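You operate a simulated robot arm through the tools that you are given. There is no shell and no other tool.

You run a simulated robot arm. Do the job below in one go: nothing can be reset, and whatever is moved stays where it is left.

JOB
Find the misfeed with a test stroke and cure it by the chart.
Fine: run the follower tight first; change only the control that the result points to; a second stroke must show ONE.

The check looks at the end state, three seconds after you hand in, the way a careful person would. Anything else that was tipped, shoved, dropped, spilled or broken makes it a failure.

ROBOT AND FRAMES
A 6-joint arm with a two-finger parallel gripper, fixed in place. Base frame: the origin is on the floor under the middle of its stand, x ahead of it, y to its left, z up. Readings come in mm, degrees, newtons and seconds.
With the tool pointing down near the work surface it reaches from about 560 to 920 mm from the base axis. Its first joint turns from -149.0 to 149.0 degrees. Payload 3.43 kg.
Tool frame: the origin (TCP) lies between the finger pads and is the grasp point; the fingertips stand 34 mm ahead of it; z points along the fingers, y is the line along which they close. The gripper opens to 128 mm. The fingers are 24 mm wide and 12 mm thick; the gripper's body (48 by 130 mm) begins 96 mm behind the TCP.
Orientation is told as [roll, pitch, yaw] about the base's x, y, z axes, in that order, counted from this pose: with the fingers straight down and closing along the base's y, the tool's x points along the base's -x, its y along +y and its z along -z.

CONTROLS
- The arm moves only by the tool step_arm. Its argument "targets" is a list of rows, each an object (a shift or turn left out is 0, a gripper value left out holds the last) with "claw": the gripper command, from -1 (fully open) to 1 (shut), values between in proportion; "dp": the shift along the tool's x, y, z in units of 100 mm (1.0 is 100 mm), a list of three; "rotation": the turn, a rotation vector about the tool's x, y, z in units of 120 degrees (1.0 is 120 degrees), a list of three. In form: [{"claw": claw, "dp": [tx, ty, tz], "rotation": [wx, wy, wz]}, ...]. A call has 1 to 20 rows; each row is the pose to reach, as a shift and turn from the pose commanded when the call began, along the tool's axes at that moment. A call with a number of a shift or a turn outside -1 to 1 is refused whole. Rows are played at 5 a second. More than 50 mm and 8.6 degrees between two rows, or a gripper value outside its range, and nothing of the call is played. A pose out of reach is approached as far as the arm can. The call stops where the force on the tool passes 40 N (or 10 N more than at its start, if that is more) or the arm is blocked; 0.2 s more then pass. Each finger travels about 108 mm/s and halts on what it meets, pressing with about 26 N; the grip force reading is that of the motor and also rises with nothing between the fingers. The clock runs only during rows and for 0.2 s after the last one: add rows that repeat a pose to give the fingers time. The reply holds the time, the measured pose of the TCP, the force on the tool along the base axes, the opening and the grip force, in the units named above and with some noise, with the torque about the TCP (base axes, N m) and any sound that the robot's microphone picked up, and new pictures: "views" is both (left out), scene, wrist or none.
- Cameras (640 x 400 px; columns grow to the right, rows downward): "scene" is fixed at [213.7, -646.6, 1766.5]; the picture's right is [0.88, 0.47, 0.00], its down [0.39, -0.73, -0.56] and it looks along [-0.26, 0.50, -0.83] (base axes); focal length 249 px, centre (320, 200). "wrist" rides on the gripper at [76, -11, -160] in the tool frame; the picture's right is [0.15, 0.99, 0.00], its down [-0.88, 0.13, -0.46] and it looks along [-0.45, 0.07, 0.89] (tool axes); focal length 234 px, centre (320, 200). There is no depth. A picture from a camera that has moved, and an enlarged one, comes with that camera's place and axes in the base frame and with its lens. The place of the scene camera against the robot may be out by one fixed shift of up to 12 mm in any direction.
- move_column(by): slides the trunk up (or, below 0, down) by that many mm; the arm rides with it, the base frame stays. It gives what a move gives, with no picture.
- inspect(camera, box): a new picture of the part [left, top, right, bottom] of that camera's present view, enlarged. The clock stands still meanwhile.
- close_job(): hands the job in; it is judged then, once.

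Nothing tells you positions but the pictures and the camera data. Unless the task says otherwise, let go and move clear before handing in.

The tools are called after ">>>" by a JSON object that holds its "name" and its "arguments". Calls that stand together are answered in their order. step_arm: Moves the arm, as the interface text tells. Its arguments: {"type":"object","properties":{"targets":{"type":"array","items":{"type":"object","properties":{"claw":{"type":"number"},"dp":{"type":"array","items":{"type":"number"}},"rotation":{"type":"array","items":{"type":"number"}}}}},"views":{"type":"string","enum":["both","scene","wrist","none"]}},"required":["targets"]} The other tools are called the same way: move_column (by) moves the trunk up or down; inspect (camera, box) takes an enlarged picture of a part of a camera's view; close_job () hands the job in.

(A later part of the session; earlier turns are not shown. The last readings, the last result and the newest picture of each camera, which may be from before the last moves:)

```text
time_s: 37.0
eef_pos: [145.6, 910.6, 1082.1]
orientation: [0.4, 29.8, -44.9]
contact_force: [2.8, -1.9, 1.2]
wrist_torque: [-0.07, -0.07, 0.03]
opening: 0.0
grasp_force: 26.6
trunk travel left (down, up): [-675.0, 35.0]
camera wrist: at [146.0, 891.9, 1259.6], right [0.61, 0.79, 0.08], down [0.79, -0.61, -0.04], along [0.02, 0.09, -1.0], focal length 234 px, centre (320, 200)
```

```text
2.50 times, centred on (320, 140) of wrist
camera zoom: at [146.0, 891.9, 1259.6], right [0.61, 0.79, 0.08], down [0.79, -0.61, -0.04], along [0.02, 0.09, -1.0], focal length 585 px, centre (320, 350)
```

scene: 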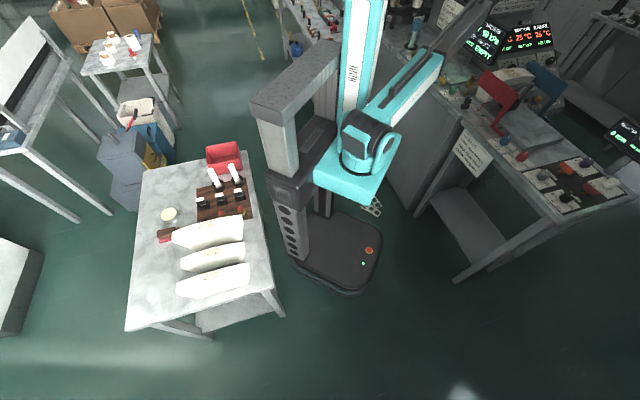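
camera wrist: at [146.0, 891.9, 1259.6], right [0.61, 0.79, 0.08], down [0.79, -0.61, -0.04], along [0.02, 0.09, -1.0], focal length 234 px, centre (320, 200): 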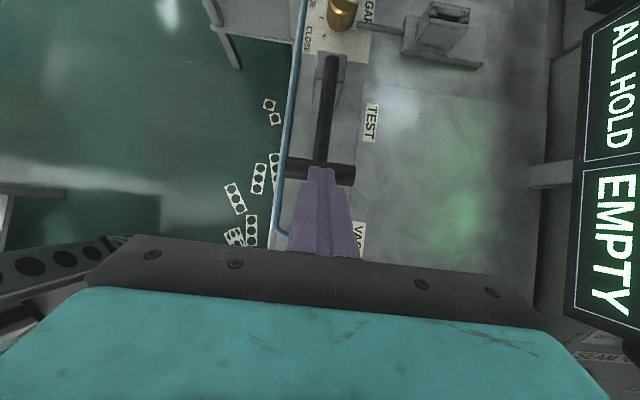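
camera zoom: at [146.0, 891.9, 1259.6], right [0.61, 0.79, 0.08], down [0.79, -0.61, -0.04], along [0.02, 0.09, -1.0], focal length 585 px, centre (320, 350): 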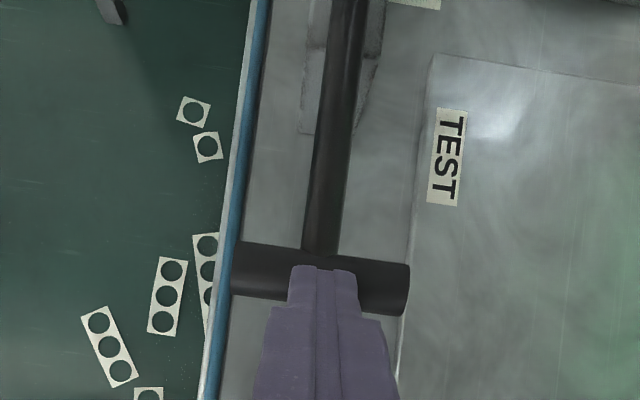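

The bar gives under only about 3 N, so the lever appears to move down freely. I'll follow its arc a further few degrees and check.

>>> {"name": "step_arm", "arguments": {"targets": [{"dp": [-0.02, 0, 0.05]}, {"dp": [-0.04, 0, 0.1]}, {"dp": [-0.055, 0, 0.15]}, {"dp": [-0.065, 0, 0.2]}, {"dp": [-0.065, 0, 0.2]}], "views": "both"}}

>>> {"name": "inspect", "arguments": {"camera": "wrist", "box": [240, 60, 400, 220]}}

```text
time_s: 38.2
eef_pos: [142.3, 915.0, 1062.4]
orientation: [0.5, 29.9, -44.9]
contact_force: [3.6, -4.6, 1.8]
wrist_torque: [-0.07, -0.07, 0.07]
opening: 0.0
grasp_force: 25.6
trunk travel left (down, up): [-675.0, 35.0]
camera wrist: at [143.4, 895.4, 1239.4], right [0.61, 0.79, 0.08], down [0.79, -0.61, -0.04], along [0.02, 0.09, -1.0], focal length 234 px, centre (320, 200)
```

scene: 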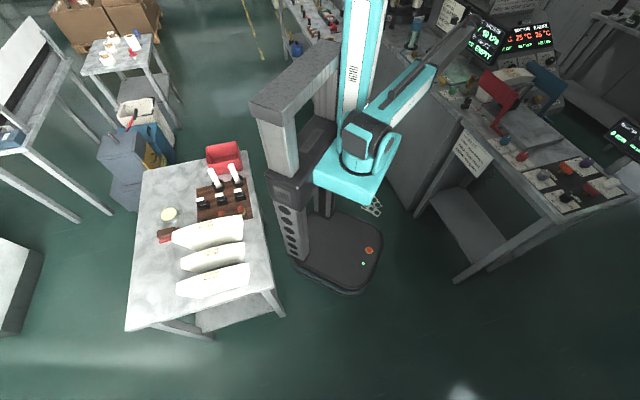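
wrist: 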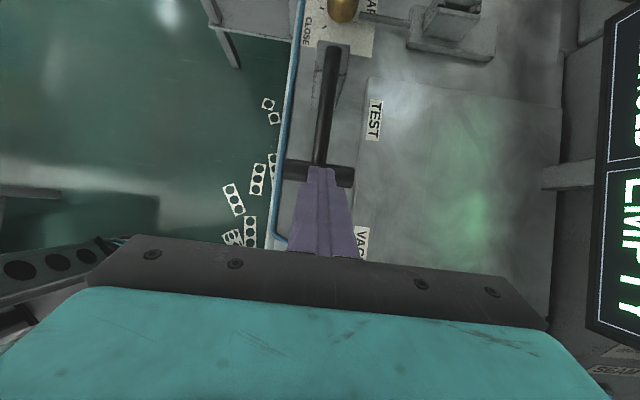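

```text
2.50 times, centred on (320, 140) of wrist
camera zoom: at [143.4, 895.4, 1239.4], right [0.61, 0.79, 0.08], down [0.79, -0.61, -0.04], along [0.02, 0.09, -1.0], focal length 585 px, centre (320, 350)
```

zoom: 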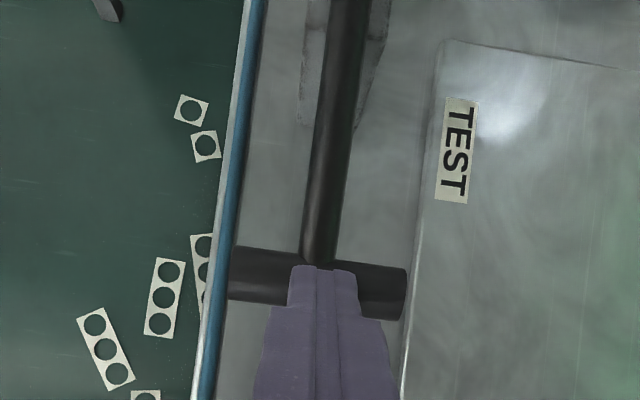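

The lever is swinging down with my fingers under a light force. I'll continue down the arc in small rows, watching for the end stop.

>>> {"name": "step_arm", "arguments": {"targets": [{"dp": [-0.01, 0, 0.05]}, {"dp": [-0.02, 0, 0.1]}, {"dp": [-0.027, 0, 0.15]}, {"dp": [-0.028, 0, 0.2]}, {"dp": [-0.028, 0, 0.2]}], "views": "wrist"}}

>>> {"name": "inspect", "arguments": {"camera": "wrist", "box": [240, 60, 400, 220]}}

>>> {"name": "inspect", "arguments": {"camera": "scene", "box": [440, 10, 540, 80]}}

```text
time_s: 39.4
eef_pos: [137.5, 917.9, 1043.9]
orientation: [0.5, 29.8, -44.9]
contact_force: [4.9, -5.0, 3.6]
wrist_torque: [-0.11, -0.06, 0.04]
opening: 0.1
grasp_force: 26.1
trunk travel left (down, up): [-675.0, 35.0]
camera wrist: at [138.4, 900.4, 1221.2], right [0.61, 0.79, 0.08], down [0.79, -0.61, -0.04], along [0.01, 0.09, -1.0], focal length 234 px, centre (320, 200)
```

wrist: 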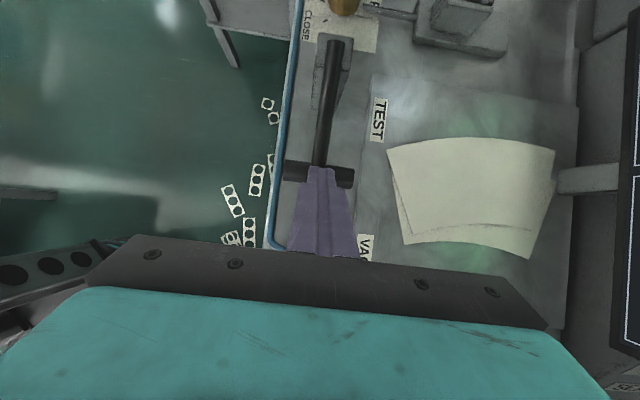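

```text
2.50 times, centred on (320, 140) of wrist
camera zoom: at [138.4, 900.4, 1221.2], right [0.61, 0.79, 0.08], down [0.79, -0.61, -0.04], along [0.01, 0.09, -1.0], focal length 585 px, centre (320, 350)
```

zoom: 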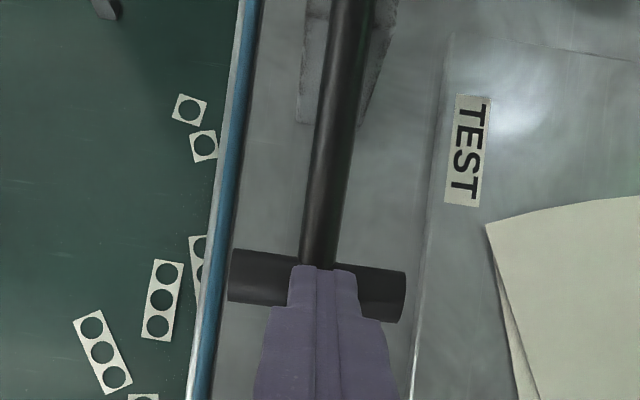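

```text
5.71 times, centred on (490, 45) of scene
camera zoom: at [213.7, -646.6, 1766.5], right [0.88, 0.47, 0.0], down [0.39, -0.73, -0.56], along [-0.26, 0.5, -0.83], focal length 1420 px, centre (-651, 1086)
```

zoom: 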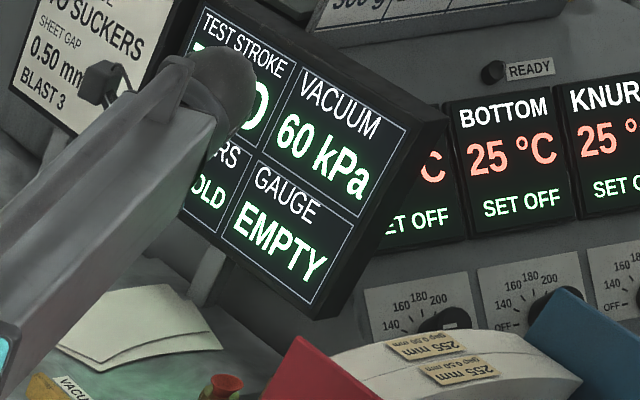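

The stroke has fired: two blanks lie on the tray, and the display seems to end in "…O". I'll ease the lever back up along its arc, withdraw and read the display fully.

>>> {"name": "step_arm", "arguments": {"targets": [{"dp": [0.01, 0, -0.07]}, {"dp": [0.025, 0, -0.14]}, {"dp": [0.03, 0, -0.2]}, {"dp": [0.06, 0, -0.28]}, {"dp": [0.08, 0, -0.35]}, {"dp": [0.1, 0, -0.42]}, {"dp": [0.13, 0, -0.5]}, {"dp": [0.13, 0, -0.58]}, {"dp": [0.13, 0, -0.7]}, {"dp": [0.13, 0, -0.85]}], "views": "both"}}

>>> {"name": "inspect", "arguments": {"camera": "wrist", "box": [240, 0, 480, 220]}}

>>> {"name": "inspect", "arguments": {"camera": "wrist", "box": [480, 0, 640, 200]}}

>>> {"name": "inspect", "arguments": {"camera": "scene", "box": [430, 0, 540, 80]}}

```text
time_s: 41.6
eef_pos: [158.1, 897.7, 1123.1]
orientation: [0.4, 29.7, -45.0]
contact_force: [0.3, 0.2, -0.1]
wrist_torque: [0.02, 0.0, 0.02]
opening: 0.4
grasp_force: 26.0
trunk travel left (down, up): [-675.0, 35.0]
camera wrist: at [159.1, 878.8, 1300.5], right [0.61, 0.79, 0.08], down [0.79, -0.61, -0.04], along [0.02, 0.09, -1.0], focal length 234 px, centre (320, 200)
```

scene: 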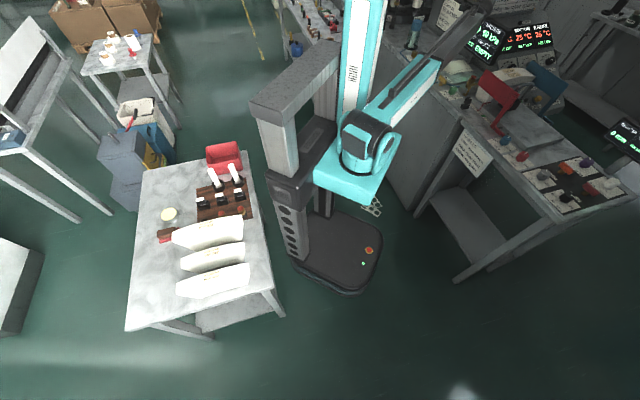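
wrist: 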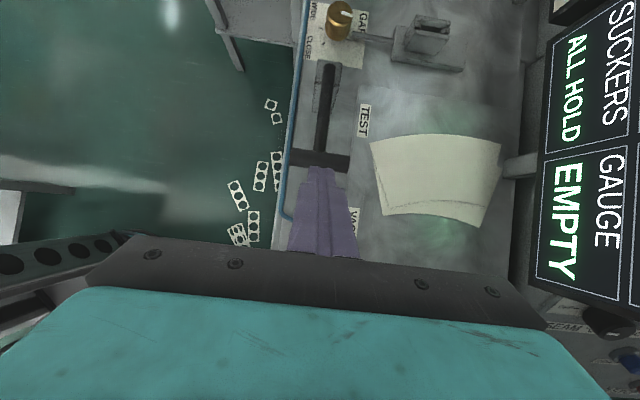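

```text
1.82 times, centred on (360, 110) of wrist
camera zoom: at [159.1, 878.8, 1300.5], right [0.61, 0.79, 0.08], down [0.79, -0.61, -0.04], along [0.02, 0.09, -1.0], focal length 426 px, centre (247, 364)
```

zoom: 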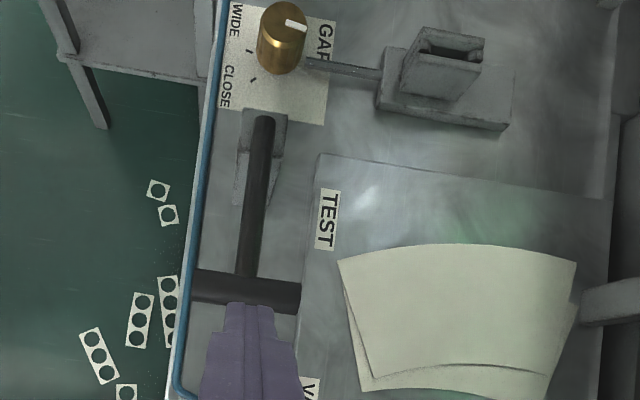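

```text
2.00 times, centred on (560, 100) of wrist
camera zoom: at [159.1, 878.8, 1300.5], right [0.61, 0.79, 0.08], down [0.79, -0.61, -0.04], along [0.02, 0.09, -1.0], focal length 468 px, centre (-160, 400)
```

zoom: 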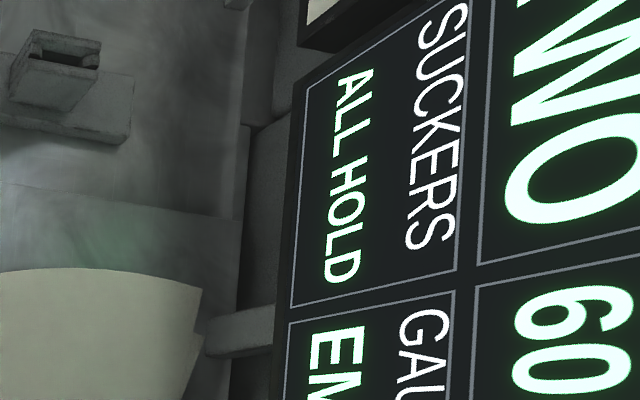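

```text
5.00 times, centred on (485, 40) of scene
camera zoom: at [213.7, -646.6, 1766.5], right [0.88, 0.47, 0.0], down [0.39, -0.73, -0.56], along [-0.26, 0.5, -0.83], focal length 1243 px, centre (-505, 1000)
```

zoom: 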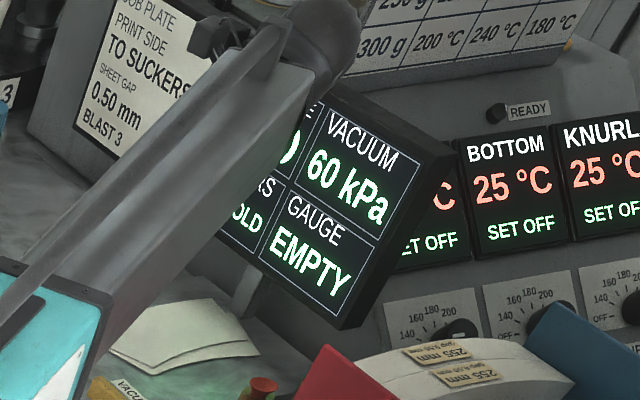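

The display reads TWO, two blanks lie on the tray, and the lever sprang back up; by the chart the only cure is to raise the blast, and the job plate says BLAST 3 (dial now at 1). I'll withdraw, bring the tool upright and go over the BLAST dial.

>>> {"name": "step_arm", "arguments": {"targets": [{"dp": [-0.05, 0, -0.2]}, {"dp": [-0.1, 0, -0.4], "rotation": [0, -0.06, 0]}, {"dp": [-0.16, 0, -0.6], "rotation": [0, -0.12, 0]}, {"dp": [-0.22, 0, -0.8], "rotation": [0, -0.18, 0]}, {"dp": [-0.26, 0, -0.95], "rotation": [0, -0.248, 0]}, {"dp": [-0.26, 0, -0.95], "rotation": [0, -0.248, 0]}], "views": "none"}}

>>> {"name": "step_arm", "arguments": {"targets": [{"claw": 0.0, "dp": [-0.2, 0, 0], "rotation": [0, 0, -0.06]}, {"dp": [-0.4, 0, 0], "rotation": [0, 0, -0.12]}, {"dp": [-0.6, 0, 0], "rotation": [0, 0, -0.18]}, {"dp": [-0.8, 0, 0], "rotation": [0, 0, -0.24]}, {"dp": [-1.0, 0, 0], "rotation": [0, 0, -0.3]}, {"dp": [-1.0, 0, 0], "rotation": [0, 0, -0.36]}, {"dp": [-1.0, 0, 0], "rotation": [0, 0, -0.42]}, {"dp": [-1.0, 0, 0], "rotation": [0, 0, -0.42]}], "views": "both"}}

```text
time_s: 43.0
eef_pos: [206.6, 847.3, 1193.6]
orientation: [0.4, 0.0, -45.2]
contact_force: [0.1, -0.8, 0.1]
wrist_torque: [0.01, 0.0, -0.01]
opening: 0.0
grasp_force: 26.0
trunk travel left (down, up): [-675.0, 35.0]
```

```text
time_s: 44.8
eef_pos: [276.7, 777.5, 1192.3]
orientation: [0.3, -0.1, 5.4]
contact_force: [-0.1, -0.2, -0.5]
wrist_torque: [-0.02, 0.06, 0.0]
opening: 63.8
grasp_force: 0.0
trunk travel left (down, up): [-675.0, 35.0]
camera wrist: at [202.5, 757.5, 1352.9], right [-0.24, 0.97, 0.0], down [0.86, 0.21, 0.46], along [0.45, 0.11, -0.89], focal length 234 px, centre (320, 200)
```

scene: 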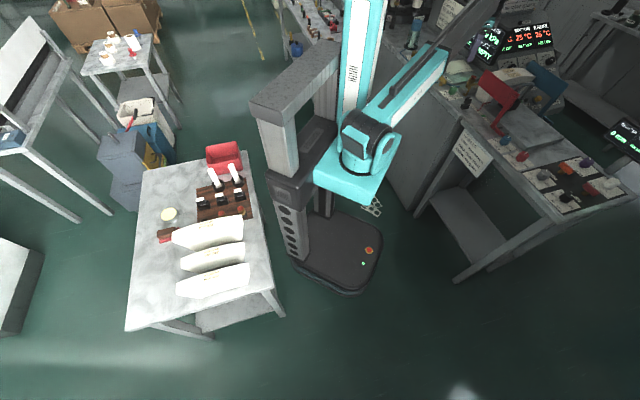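
wrist: 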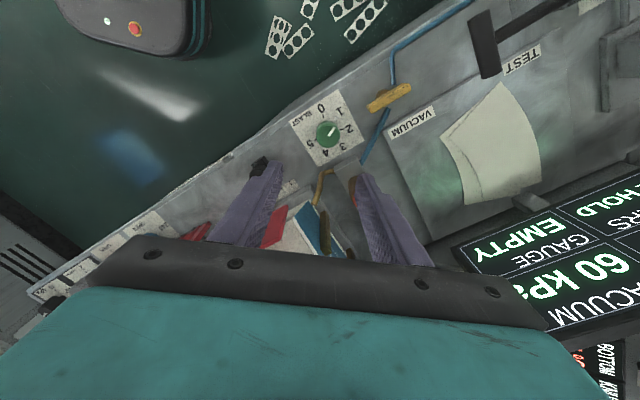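

The dial is in view just ahead of the open fingers. I'll zoom in to fix its centre and the pointer and tick angles.

>>> {"name": "inspect", "arguments": {"camera": "wrist", "box": [275, 80, 375, 180]}}

>>> {"name": "inspect", "arguments": {"camera": "scene", "box": [430, 60, 490, 110]}}

```text
4.00 times, centred on (325, 130) of wrist
camera zoom: at [202.5, 757.5, 1352.9], right [-0.24, 0.97, 0.0], down [0.86, 0.21, 0.46], along [0.45, 0.11, -0.89], focal length 937 px, centre (300, 480)
```

zoom: 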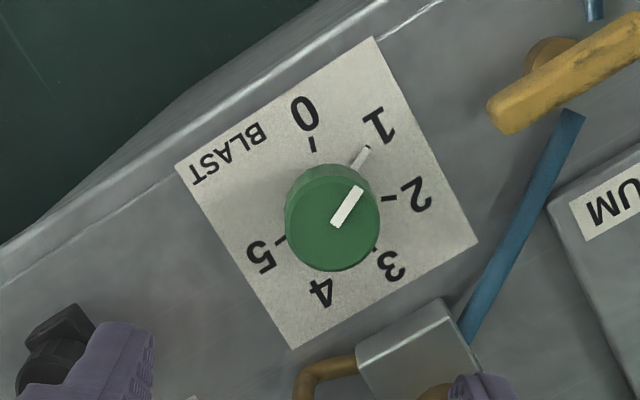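

```text
8.00 times, centred on (460, 85) of scene
camera zoom: at [213.7, -646.6, 1766.5], right [0.88, 0.47, 0.0], down [0.39, -0.73, -0.56], along [-0.26, 0.5, -0.83], focal length 1989 px, centre (-800, 1120)
```

zoom: 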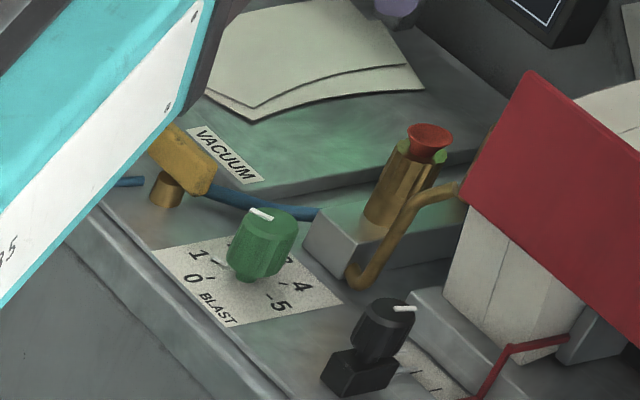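

The dial centre works out at (275, 788.5) with the knob top near z 1000; ticks are about 50° apart, so going from 1 to 3 is about 100° clockwise. I'll align above it at yaw +18° with the opening at about 56 mm.

>>> {"name": "step_arm", "arguments": {"targets": [{"claw": 0.125, "dp": [0, 0.04, 0.2], "rotation": [0, 0, -0.035]}, {"dp": [0.007, 0.08, 0.4], "rotation": [0, 0, -0.07]}, {"dp": [0.007, 0.11, 0.6], "rotation": [0, 0, -0.105]}, {"dp": [0.007, 0.11, 0.8], "rotation": [0, 0, -0.105]}, {"dp": [0.007, 0.11, 1.0], "rotation": [0, 0, -0.105]}, {"dp": [0.007, 0.11, 1.0], "rotation": [0, 0, -0.105]}], "views": "wrist"}}

>>> {"name": "inspect", "arguments": {"camera": "wrist", "box": [240, 80, 420, 260]}}

```text
time_s: 46.2
eef_pos: [275.0, 788.9, 1093.1]
orientation: [0.2, -0.4, 17.9]
contact_force: [0.2, -0.3, 0.1]
wrist_torque: [-0.01, 0.0, -0.02]
opening: 56.3
grasp_force: 0.0
trunk travel left (down, up): [-675.0, 35.0]
camera wrist: at [207.0, 753.3, 1252.7], right [-0.44, 0.9, 0.0], down [0.8, 0.39, 0.46], along [0.41, 0.21, -0.89], focal length 234 px, centre (320, 200)
```

wrist: 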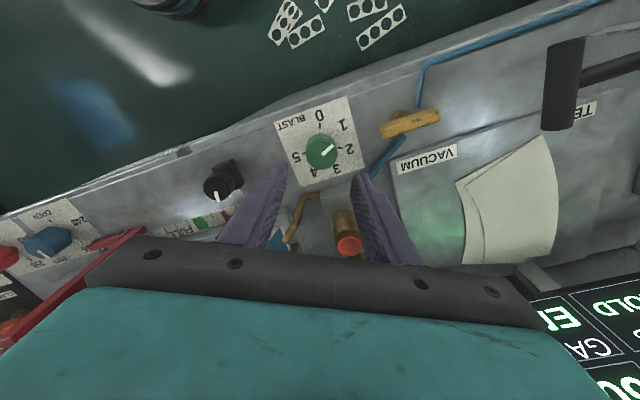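

```text
2.22 times, centred on (330, 170) of wrist
camera zoom: at [207.0, 753.3, 1252.7], right [-0.44, 0.9, 0.0], down [0.8, 0.39, 0.46], along [0.41, 0.21, -0.89], focal length 520 px, centre (298, 267)
```

zoom: 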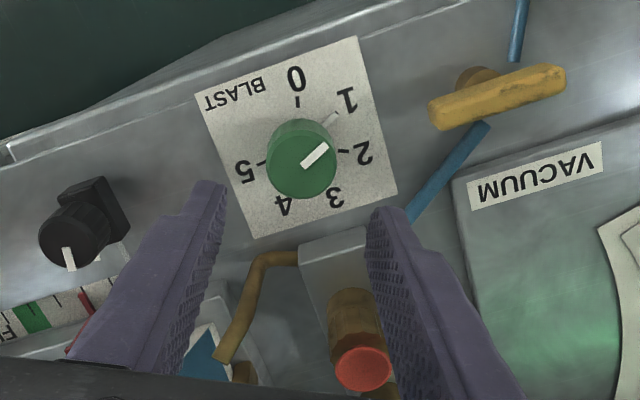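

Knob and fingers line up within about 2 mm, with hose and manifold clear. I'll lower to around the knob.

>>> {"name": "step_arm", "arguments": {"targets": [{"dp": [0.005, 0.01, 0.2]}, {"dp": [0.005, 0.01, 0.4]}, {"dp": [0.005, 0.01, 0.55]}, {"dp": [0.005, 0.01, 0.7]}, {"dp": [0.005, 0.01, 0.78]}, {"dp": [0.005, 0.01, 0.83]}, {"dp": [0.005, 0.01, 0.83]}], "views": "wrist"}}

>>> {"name": "inspect", "arguments": {"camera": "wrist", "box": [240, 80, 420, 260]}}

>>> {"name": "inspect", "arguments": {"camera": "scene", "box": [430, 50, 500, 110]}}

```text
time_s: 47.8
eef_pos: [275.4, 790.4, 1010.3]
orientation: [0.2, -0.2, 17.8]
contact_force: [0.6, 0.0, 0.1]
wrist_torque: [-0.02, -0.01, -0.01]
opening: 56.3
grasp_force: 0.0
trunk travel left (down, up): [-675.0, 35.0]
camera wrist: at [206.7, 754.6, 1169.8], right [-0.44, 0.9, 0.0], down [0.8, 0.39, 0.46], along [0.41, 0.21, -0.89], focal length 234 px, centre (320, 200)
```

wrist: 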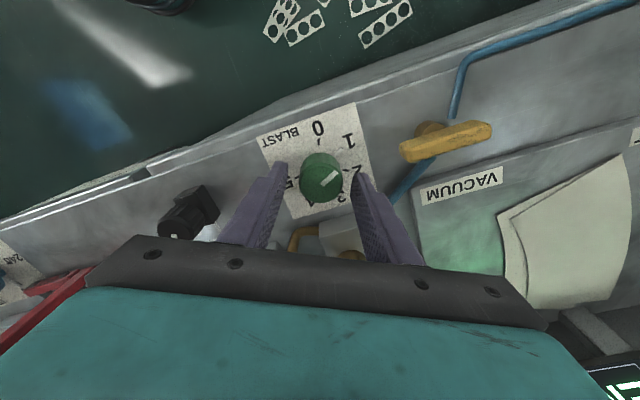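

```text
2.22 times, centred on (330, 170) of wrist
camera zoom: at [206.7, 754.6, 1169.8], right [-0.44, 0.9, 0.0], down [0.8, 0.39, 0.46], along [0.41, 0.21, -0.89], focal length 520 px, centre (298, 267)
```

zoom: 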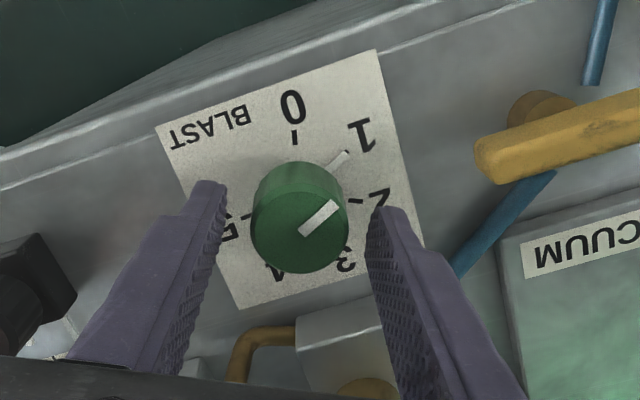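

```text
6.67 times, centred on (465, 80) of scene
camera zoom: at [213.7, -646.6, 1766.5], right [0.88, 0.47, 0.0], down [0.39, -0.73, -0.56], along [-0.26, 0.5, -0.83], focal length 1657 px, centre (-647, 1000)
```

zoom: 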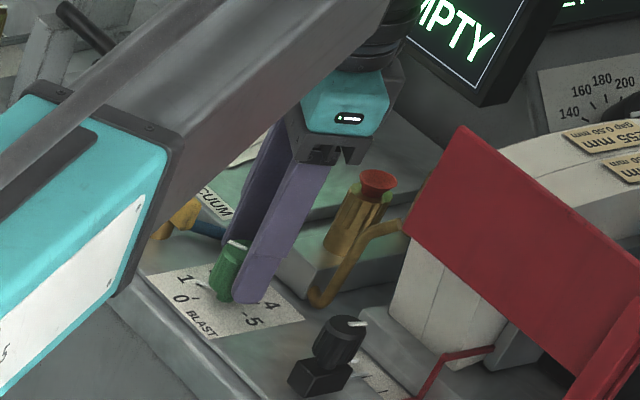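

The knob is centred between the fingers. Closing on it now.

>>> {"name": "step_arm", "arguments": {"targets": [{"claw": 0.3, "dp": [0, 0, 0]}, {"claw": 0.5, "dp": [0, 0, 0]}, {"claw": 0.7, "dp": [0, 0, 0]}, {"claw": 0.7, "dp": [0, 0, 0]}], "views": "wrist"}}

>>> {"name": "inspect", "arguments": {"camera": "wrist", "box": [240, 80, 420, 260]}}

```text
time_s: 48.8
eef_pos: [276.7, 789.9, 1009.4]
orientation: [0.2, -0.3, 17.8]
contact_force: [-0.3, 2.3, 1.2]
wrist_torque: [-0.55, -0.11, 0.01]
opening: 35.6
grasp_force: 44.8
trunk travel left (down, up): [-675.0, 35.0]
camera wrist: at [206.5, 755.0, 1169.8], right [-0.44, 0.9, 0.0], down [0.8, 0.39, 0.46], along [0.41, 0.21, -0.89], focal length 234 px, centre (320, 200)
```

wrist: 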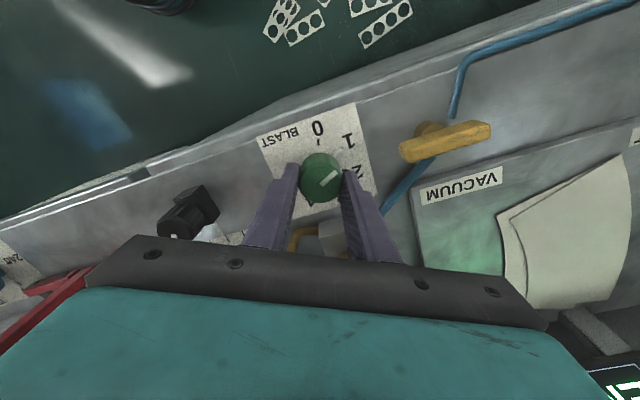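

```text
2.22 times, centred on (330, 170) of wrist
camera zoom: at [206.5, 755.0, 1169.8], right [-0.44, 0.9, 0.0], down [0.8, 0.39, 0.46], along [0.41, 0.21, -0.89], focal length 520 px, centre (298, 267)
```

zoom: 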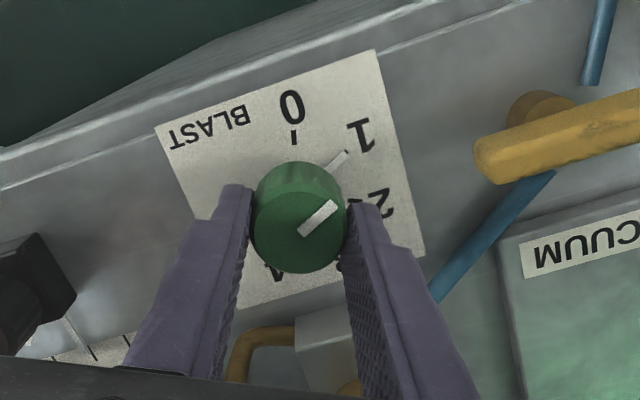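

I have the knob (36 mm, firm grip). I'll turn it clockwise 50° in small rows and check that it follows.

>>> {"name": "step_arm", "arguments": {"targets": [{"dp": [0, 0, 0], "rotation": [0, 0, 0.0417]}, {"dp": [0, 0, 0], "rotation": [0, 0, 0.0833]}, {"dp": [0, 0, 0], "rotation": [0, 0, 0.125]}, {"dp": [0, 0, 0], "rotation": [0, 0, 0.1667]}, {"dp": [0, 0, 0], "rotation": [0, 0, 0.2083]}, {"dp": [0, 0, 0], "rotation": [0, 0, 0.25]}, {"dp": [0, 0, 0], "rotation": [0, 0, 0.2917]}, {"dp": [0, 0, 0], "rotation": [0, 0, 0.3333]}, {"dp": [0, 0, 0], "rotation": [0, 0, 0.375]}, {"dp": [0, 0, 0], "rotation": [0, 0, 0.4167]}, {"dp": [0, 0, 0], "rotation": [0, 0, 0.4167]}], "views": "wrist"}}

>>> {"name": "inspect", "arguments": {"camera": "wrist", "box": [240, 80, 420, 260]}}

```text
time_s: 51.2
eef_pos: [275.7, 788.9, 1009.5]
orientation: [0.3, 0.0, -32.2]
contact_force: [-2.3, -12.6, -3.4]
wrist_torque: [-1.07, -0.32, 0.02]
opening: 35.6
grasp_force: 44.9
trunk travel left (down, up): [-675.0, 35.0]
camera wrist: at [205.2, 818.4, 1170.1], right [0.4, 0.91, 0.0], down [0.81, -0.36, 0.46], along [0.42, -0.18, -0.89], focal length 234 px, centre (320, 200)
```

wrist: 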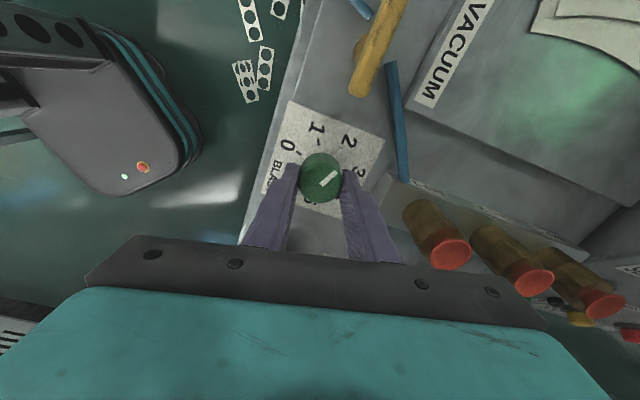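

```text
2.22 times, centred on (330, 170) of wrist
camera zoom: at [205.2, 818.4, 1170.1], right [0.4, 0.91, 0.0], down [0.81, -0.36, 0.46], along [0.42, -0.18, -0.89], focal length 520 px, centre (298, 267)
```

zoom: 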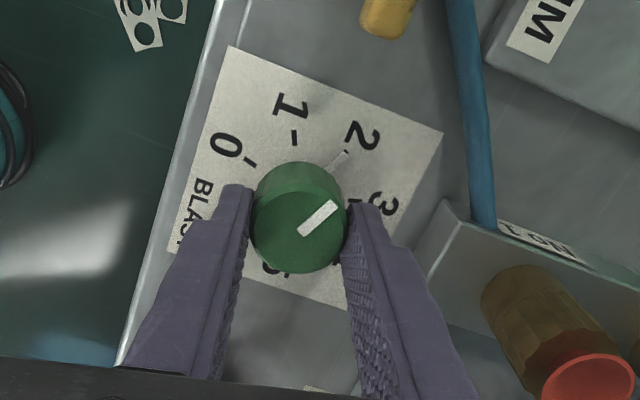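

The knob follows exactly: its pointer is now at 2. I'll ease the small side load and turn a further 50° to 3.

>>> {"name": "step_arm", "arguments": {"targets": [{"dp": [-0.006, -0.01, 0], "rotation": [0, 0, 0.02]}, {"dp": [-0.01, -0.018, 0], "rotation": [0, 0, 0.06]}, {"dp": [-0.01, -0.018, 0], "rotation": [0, 0, 0.1]}, {"dp": [-0.01, -0.018, 0], "rotation": [0, 0, 0.14]}, {"dp": [-0.01, -0.018, 0], "rotation": [0, 0, 0.18]}, {"dp": [-0.01, -0.018, 0], "rotation": [0, 0, 0.22]}, {"dp": [-0.01, -0.018, 0], "rotation": [0, 0, 0.26]}, {"dp": [-0.01, -0.018, 0], "rotation": [0, 0, 0.3]}, {"dp": [-0.01, -0.018, 0], "rotation": [0, 0, 0.34]}, {"dp": [-0.01, -0.018, 0], "rotation": [0, 0, 0.38]}, {"dp": [-0.01, -0.018, 0], "rotation": [0, 0, 0.42]}, {"dp": [-0.01, -0.018, 0], "rotation": [0, 0, 0.42]}], "views": "wrist"}}

>>> {"name": "inspect", "arguments": {"camera": "wrist", "box": [240, 80, 420, 260]}}

```text
time_s: 53.8
eef_pos: [273.6, 788.3, 1009.3]
orientation: [0.2, 0.1, -82.5]
contact_force: [-12.2, -10.0, -9.8]
wrist_torque: [-0.25, 1.0, 0.03]
opening: 35.6
grasp_force: 44.3
trunk travel left (down, up): [-675.0, 35.0]
camera wrist: at [253.0, 860.1, 1170.5], right [0.96, 0.27, 0.0], down [0.24, -0.86, 0.45], along [0.13, -0.44, -0.89], focal length 234 px, centre (320, 200)
```

wrist: 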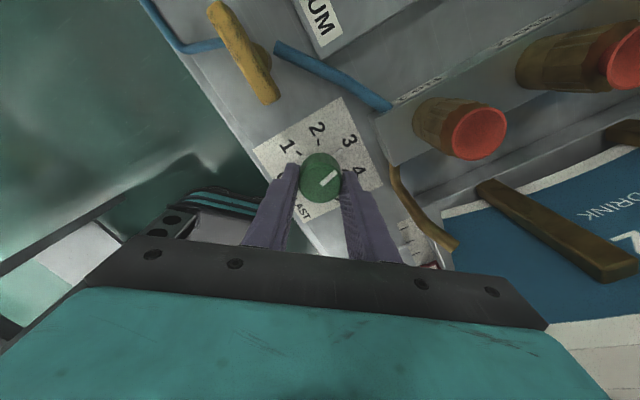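

```text
2.22 times, centred on (330, 170) of wrist
camera zoom: at [253.0, 860.1, 1170.5], right [0.96, 0.27, 0.0], down [0.24, -0.86, 0.45], along [0.13, -0.44, -0.89], focal length 520 px, centre (298, 267)
```

zoom: 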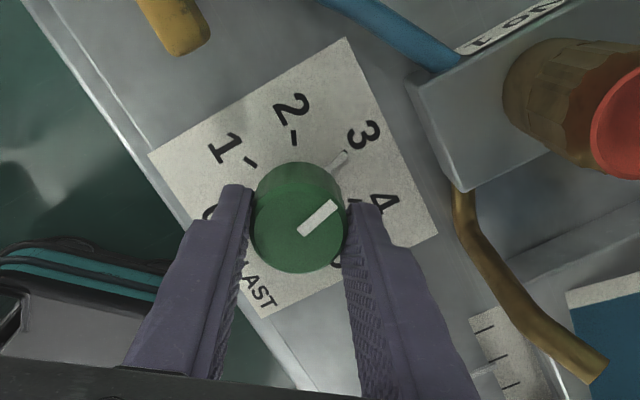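

The pointer now sits at 3. I'll open just enough to release, then rise straight up.

>>> {"name": "step_arm", "arguments": {"targets": [{"claw": 0.35, "dp": [0, 0, 0]}, {"claw": 0.2, "dp": [0, 0, 0]}, {"claw": 0.15, "dp": [0, 0, 0]}, {"claw": 0.15, "dp": [0, 0, 0]}], "views": "wrist"}}

>>> {"name": "inspect", "arguments": {"camera": "wrist", "box": [240, 80, 420, 260]}}

```text
time_s: 54.8
eef_pos: [275.6, 788.0, 1009.9]
orientation: [0.3, 0.3, -82.6]
contact_force: [-0.2, -0.2, -0.4]
wrist_torque: [0.0, -0.02, 0.0]
opening: 54.3
grasp_force: 0.2
trunk travel left (down, up): [-675.0, 35.0]
camera wrist: at [254.3, 860.3, 1170.8], right [0.96, 0.27, 0.01], down [0.24, -0.86, 0.45], along [0.13, -0.43, -0.89], focal length 234 px, centre (320, 200)
```

wrist: 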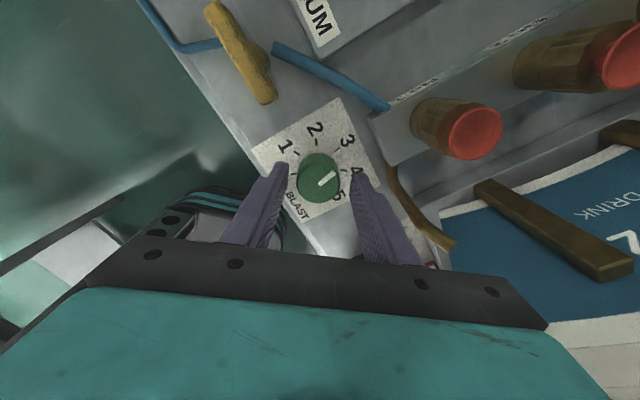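

```text
2.22 times, centred on (330, 170) of wrist
camera zoom: at [254.3, 860.3, 1170.8], right [0.96, 0.27, 0.01], down [0.24, -0.86, 0.45], along [0.13, -0.43, -0.89], focal length 520 px, centre (298, 267)
```

zoom: 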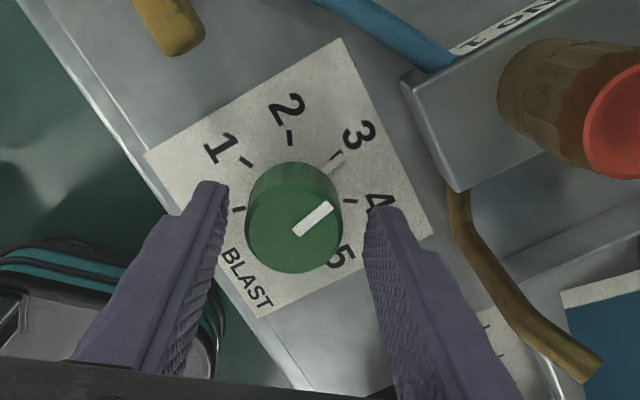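

Released. A sliver of the 3 tick shows beside the pointer, so I'll measure the residual angle closely.

>>> {"name": "inspect", "arguments": {"camera": "wrist", "box": [285, 90, 375, 190]}}

>>> {"name": "step_arm", "arguments": {"targets": [{"dp": [0, 0, -0.2]}, {"dp": [0, 0, -0.4]}, {"dp": [0, 0, -0.6]}, {"dp": [0, 0, -0.8]}, {"dp": [0, 0, -1.0]}, {"dp": [0, 0, -1.0]}], "views": "wrist"}}

>>> {"name": "inspect", "arguments": {"camera": "wrist", "box": [280, 70, 380, 170]}}

```text
4.00 times, centred on (330, 140) of wrist
camera zoom: at [254.3, 860.3, 1170.8], right [0.96, 0.27, 0.01], down [0.24, -0.86, 0.45], along [0.13, -0.43, -0.89], focal length 937 px, centre (280, 440)
```

zoom: 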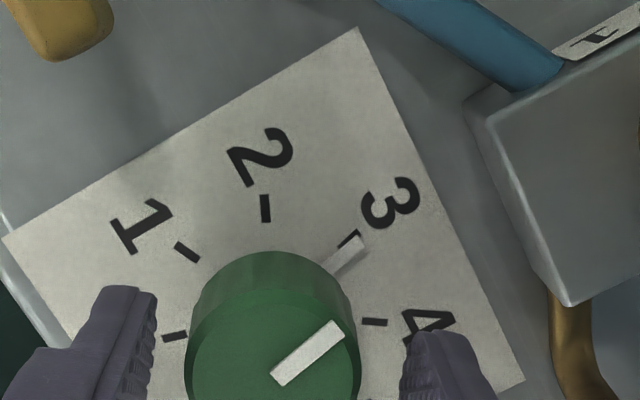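

```text
time_s: 56.2
eef_pos: [275.4, 788.1, 1110.7]
orientation: [0.3, 0.3, -82.6]
contact_force: [0.0, -0.3, -0.3]
wrist_torque: [0.0, 0.01, 0.02]
opening: 54.5
grasp_force: 0.0
trunk travel left (down, up): [-675.0, 35.0]
camera wrist: at [253.7, 859.8, 1271.2], right [0.96, 0.27, 0.01], down [0.24, -0.86, 0.45], along [0.13, -0.43, -0.89], focal length 234 px, centre (320, 200)
```

wrist: 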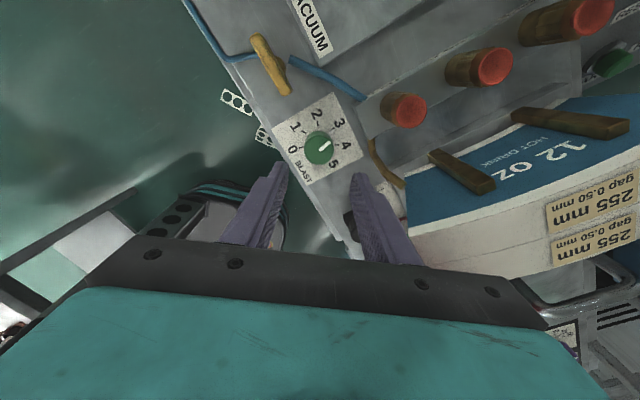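

```text
4.00 times, centred on (330, 120) of wrist
camera zoom: at [253.7, 859.8, 1271.2], right [0.96, 0.27, 0.01], down [0.24, -0.86, 0.45], along [0.13, -0.43, -0.89], focal length 937 px, centre (280, 520)
```

zoom: 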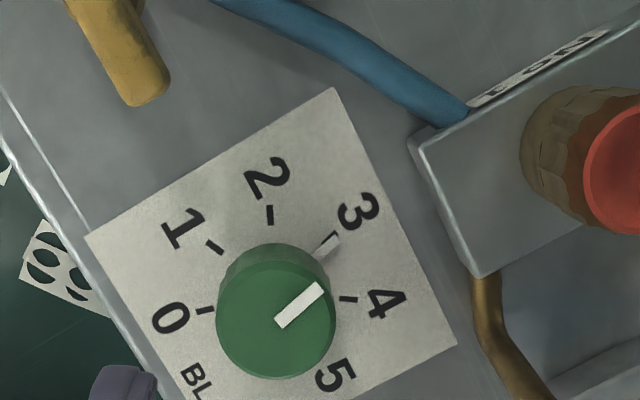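

The pointer looks a few degrees past 3. I'll take a higher magnification to judge it properly before deciding on a trim.

>>> {"name": "inspect", "arguments": {"camera": "wrist", "box": [300, 115, 345, 160]}}

>>> {"name": "inspect", "arguments": {"camera": "scene", "box": [445, 70, 485, 100]}}

```text
8.89 times, centred on (322, 138) of wrist
camera zoom: at [253.7, 859.8, 1271.2], right [0.96, 0.27, 0.01], down [0.24, -0.86, 0.45], along [0.13, -0.43, -0.89], focal length 2082 px, centre (298, 756)
```

zoom: 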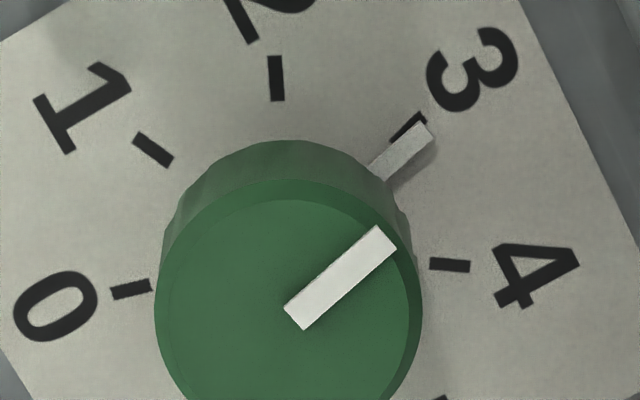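

```text
13.33 times, centred on (465, 85) of scene
camera zoom: at [213.7, -646.6, 1766.5], right [0.88, 0.47, 0.0], down [0.39, -0.73, -0.56], along [-0.26, 0.5, -0.83], focal length 3314 px, centre (-1613, 1733)
```

zoom: 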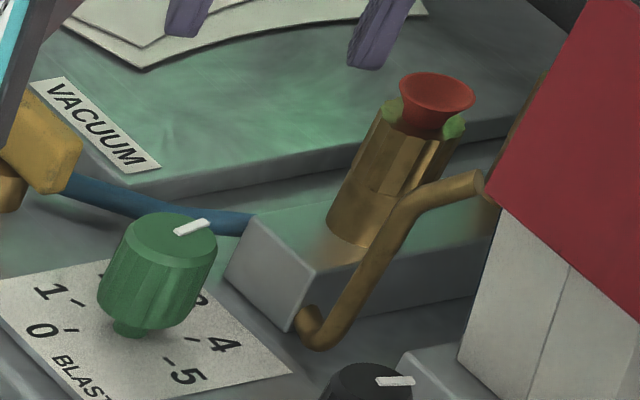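

The tick and pointer directions are parallel, so the offset is only parallax and the dial is at 3 as the job plate asks. Now for the second test stroke: close the gripper, rise, square up and return to the lever.

>>> {"name": "step_arm", "arguments": {"targets": [{"claw": 1, "dp": [0, 0, -0.25]}, {"claw": 1, "dp": [0, 0, -0.5], "rotation": [0, 0, -0.06]}, {"dp": [0, 0, -0.7], "rotation": [0, 0, -0.12]}, {"dp": [0, 0, -0.85], "rotation": [0, 0, -0.18]}, {"dp": [0, 0, -0.85], "rotation": [0, 0, -0.24]}, {"dp": [0, 0, -0.85], "rotation": [0, 0, -0.313]}, {"dp": [0, 0, -0.85], "rotation": [0, 0, -0.313]}], "views": "none"}}

>>> {"name": "step_arm", "arguments": {"targets": [{"dp": [0.25, -0.03, 0]}, {"dp": [0.5, -0.05, 0], "rotation": [0, 0.06, 0]}, {"dp": [0.75, -0.07, 0], "rotation": [0, 0.12, 0]}, {"dp": [0.9, -0.07, 0], "rotation": [0, 0.18, 0]}, {"dp": [1.0, -0.07, 0], "rotation": [0, 0.25, 0]}, {"dp": [1.0, -0.07, 0], "rotation": [0, 0.25, 0]}], "views": "wrist"}}

```text
refused: row 6 steps farther than a row can; nothing moved
```

```text
time_s: 57.6
eef_pos: [255.0, 885.5, 1110.9]
orientation: [0.3, 30.4, -82.4]
contact_force: [-0.8, -0.5, 0.3]
wrist_torque: [-0.03, 0.02, -0.04]
opening: 54.3
grasp_force: 0.0
trunk travel left (down, up): [-675.0, 35.0]
camera wrist: at [245.6, 868.5, 1287.0], right [0.96, 0.25, 0.08], down [0.26, -0.96, -0.05], along [0.06, 0.07, -1.0], focal length 234 px, centre (320, 200)
```

wrist: 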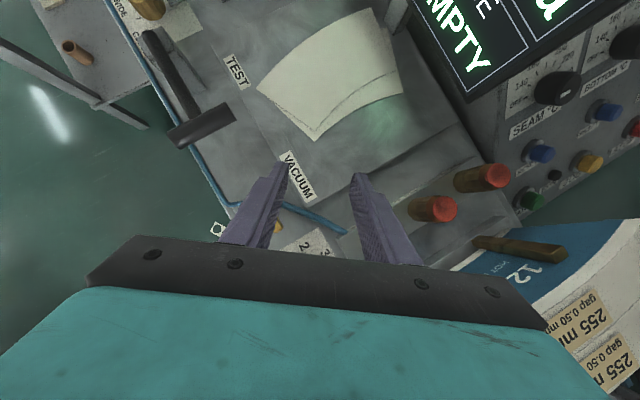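

The first of those calls was refused (one row turned slightly too far), so the second ran from the old heading; it moved freely through clear air and touched nothing. I'll straighten up and rise first, one call at a time.

>>> {"name": "step_arm", "arguments": {"targets": [{"claw": 1, "dp": [0.1, 0, -0.17]}, {"dp": [0.2, 0, -0.35], "rotation": [0, -0.05, 0]}, {"dp": [0.3, 0, -0.52], "rotation": [0, -0.11, 0]}, {"dp": [0.4, 0, -0.69], "rotation": [0, -0.17, 0]}, {"dp": [0.4, 0, -0.69], "rotation": [0, -0.22, 0]}, {"dp": [0.4, 0, -0.69], "rotation": [0, -0.253, 0]}, {"dp": [0.4, 0, -0.69], "rotation": [0, -0.253, 0]}], "views": "none"}}

```text
time_s: 59.2
eef_pos: [245.3, 846.8, 1179.6]
orientation: [0.2, -0.1, -82.7]
contact_force: [0.2, 0.5, -0.9]
wrist_torque: [-0.01, -0.02, 0.03]
opening: 0.1
grasp_force: 26.2
out of reach, approached as far as the arm can: row 5, 6, 7
trunk travel left (down, up): [-675.0, 35.0]
```

Upright again with no contact. Now I'll turn to yaw −45° and shift inward to the earlier approach point.

>>> {"name": "step_arm", "arguments": {"targets": [{"dp": [0.01, -0.1, 0], "rotation": [0, 0, -0.052]}, {"dp": [0.02, -0.2, 0], "rotation": [0, 0, -0.105]}, {"dp": [0.04, -0.3, 0], "rotation": [0, 0, -0.158]}, {"dp": [0.06, -0.386, 0], "rotation": [0, 0, -0.21]}, {"dp": [0.06, -0.386, 0], "rotation": [0, 0, -0.263]}, {"dp": [0.06, -0.386, 0], "rotation": [0, 0, -0.315]}, {"dp": [0.06, -0.386, 0], "rotation": [0, 0, -0.315]}], "views": "wrist"}}

```text
time_s: 60.8
eef_pos: [206.7, 846.8, 1178.8]
orientation: [0.0, -0.2, -44.7]
contact_force: [-0.6, 0.1, -0.3]
wrist_torque: [-0.02, 0.01, 0.03]
opening: 0.1
grasp_force: 26.0
trunk travel left (down, up): [-675.0, 35.0]
camera wrist: at [144.2, 891.8, 1339.8], right [0.59, 0.81, 0.0], down [0.72, -0.53, 0.46], along [0.37, -0.27, -0.89], focal length 234 px, centre (320, 200)
```

wrist: 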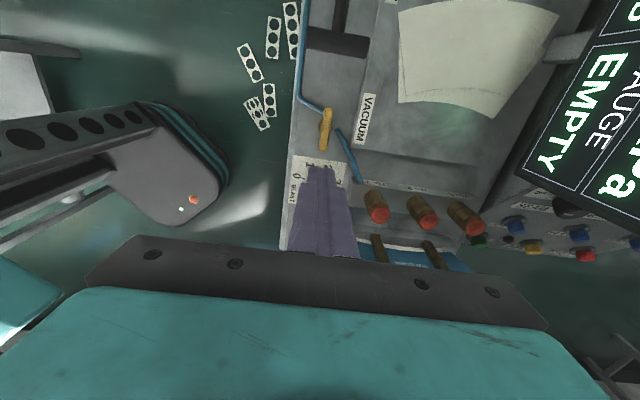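

Back on the approach line. I'll tilt 30° and move over the T-bar as before.

>>> {"name": "step_arm", "arguments": {"targets": [{"dp": [0.12, 0, 0], "rotation": [0, 0.05, 0]}, {"dp": [0.24, 0, 0], "rotation": [0, 0.1, 0]}, {"dp": [0.36, 0, 0], "rotation": [0, 0.15, 0]}, {"dp": [0.48, 0, 0], "rotation": [0, 0.2, 0]}, {"dp": [0.54, 0, 0], "rotation": [0, 0.25, 0]}, {"dp": [0.54, 0, 0], "rotation": [0, 0.25, 0]}], "views": "none"}}

```text
time_s: 62.2
eef_pos: [168.7, 885.4, 1179.2]
orientation: [0.2, 29.8, -44.7]
contact_force: [0.7, 0.0, 0.3]
wrist_torque: [-0.02, -0.01, 0.04]
opening: 0.2
grasp_force: 26.4
trunk travel left (down, up): [-675.0, 35.0]
```

Now down to 20 mm short of the T-bar, same path as before.

>>> {"name": "step_arm", "arguments": {"targets": [{"dp": [-0.04, 0, 0.2]}, {"dp": [-0.08, 0, 0.4]}, {"dp": [-0.11, 0, 0.6]}, {"dp": [-0.12, 0, 0.725]}, {"dp": [-0.12, 0, 0.725]}], "views": "wrist"}}

>>> {"name": "inspect", "arguments": {"camera": "wrist", "box": [240, 60, 400, 220]}}

```text
time_s: 63.4
eef_pos: [150.4, 903.8, 1111.5]
orientation: [0.3, 29.9, -44.8]
contact_force: [-0.3, 0.0, 0.3]
wrist_torque: [0.0, 0.01, -0.02]
opening: 0.0
grasp_force: 26.7
trunk travel left (down, up): [-675.0, 35.0]
camera wrist: at [151.9, 884.1, 1287.7], right [0.61, 0.79, 0.08], down [0.8, -0.6, -0.04], along [0.01, 0.09, -1.0], focal length 234 px, centre (320, 200)
```

wrist: 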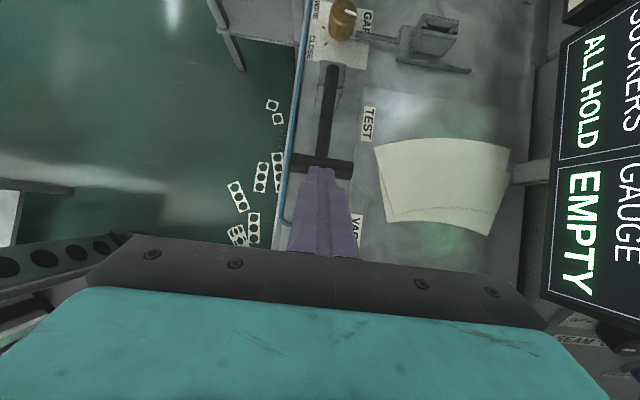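

```text
2.50 times, centred on (320, 140) of wrist
camera zoom: at [151.9, 884.1, 1287.7], right [0.61, 0.79, 0.08], down [0.8, -0.6, -0.04], along [0.01, 0.09, -1.0], focal length 585 px, centre (320, 350)
```

zoom: 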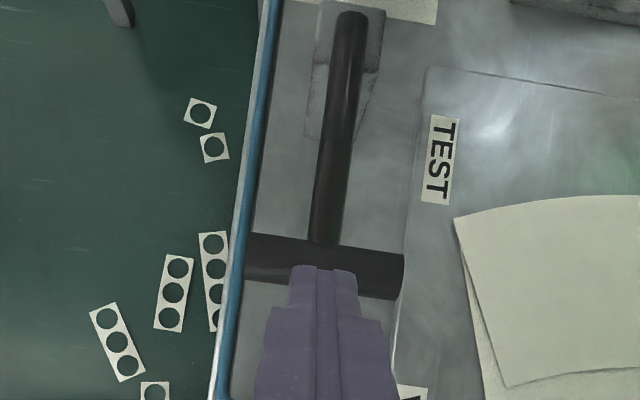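

Alignment matches the first stroke, so I'll press the lever through the same arc.

>>> {"name": "step_arm", "arguments": {"targets": [{"dp": [0, 0, 0.09]}, {"dp": [0, 0, 0.17]}, {"dp": [-0.02, 0, 0.23]}, {"dp": [-0.05, 0, 0.3]}, {"dp": [-0.07, 0, 0.35]}, {"dp": [-0.09, 0, 0.4]}, {"dp": [-0.105, 0, 0.45]}, {"dp": [-0.115, 0, 0.5]}, {"dp": [-0.125, 0, 0.55]}, {"dp": [-0.135, 0, 0.6]}, {"dp": [-0.142, 0, 0.65]}, {"dp": [-0.143, 0, 0.7]}, {"dp": [-0.143, 0, 0.7]}], "views": "wrist"}}

>>> {"name": "inspect", "arguments": {"camera": "wrist", "box": [240, 20, 600, 260]}}

```text
time_s: 66.2
eef_pos: [136.3, 918.7, 1043.6]
orientation: [0.1, 29.8, -44.7]
contact_force: [7.8, -5.2, 5.6]
wrist_torque: [-0.09, -0.13, -0.01]
opening: 0.2
grasp_force: 26.0
trunk travel left (down, up): [-675.0, 35.0]
camera wrist: at [136.7, 899.2, 1221.3], right [0.61, 0.79, 0.08], down [0.8, -0.6, -0.04], along [0.01, 0.09, -1.0], focal length 234 px, centre (320, 200)
```

wrist: 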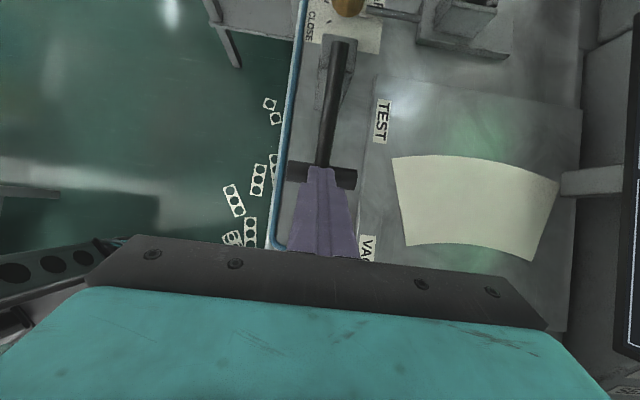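

```text
1.67 times, centred on (420, 140) of wrist
camera zoom: at [136.7, 899.2, 1221.3], right [0.61, 0.79, 0.08], down [0.8, -0.6, -0.04], along [0.01, 0.09, -1.0], focal length 390 px, centre (153, 300)
```

zoom: 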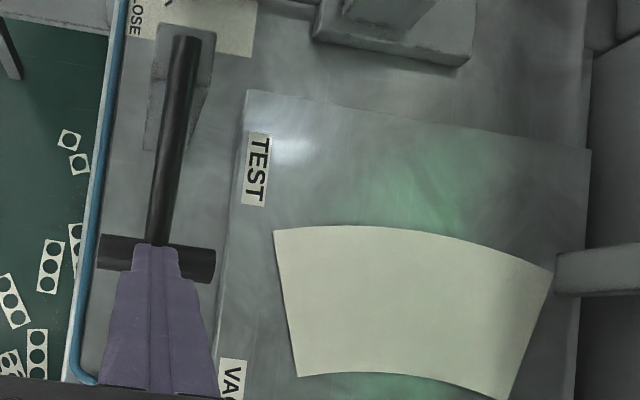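

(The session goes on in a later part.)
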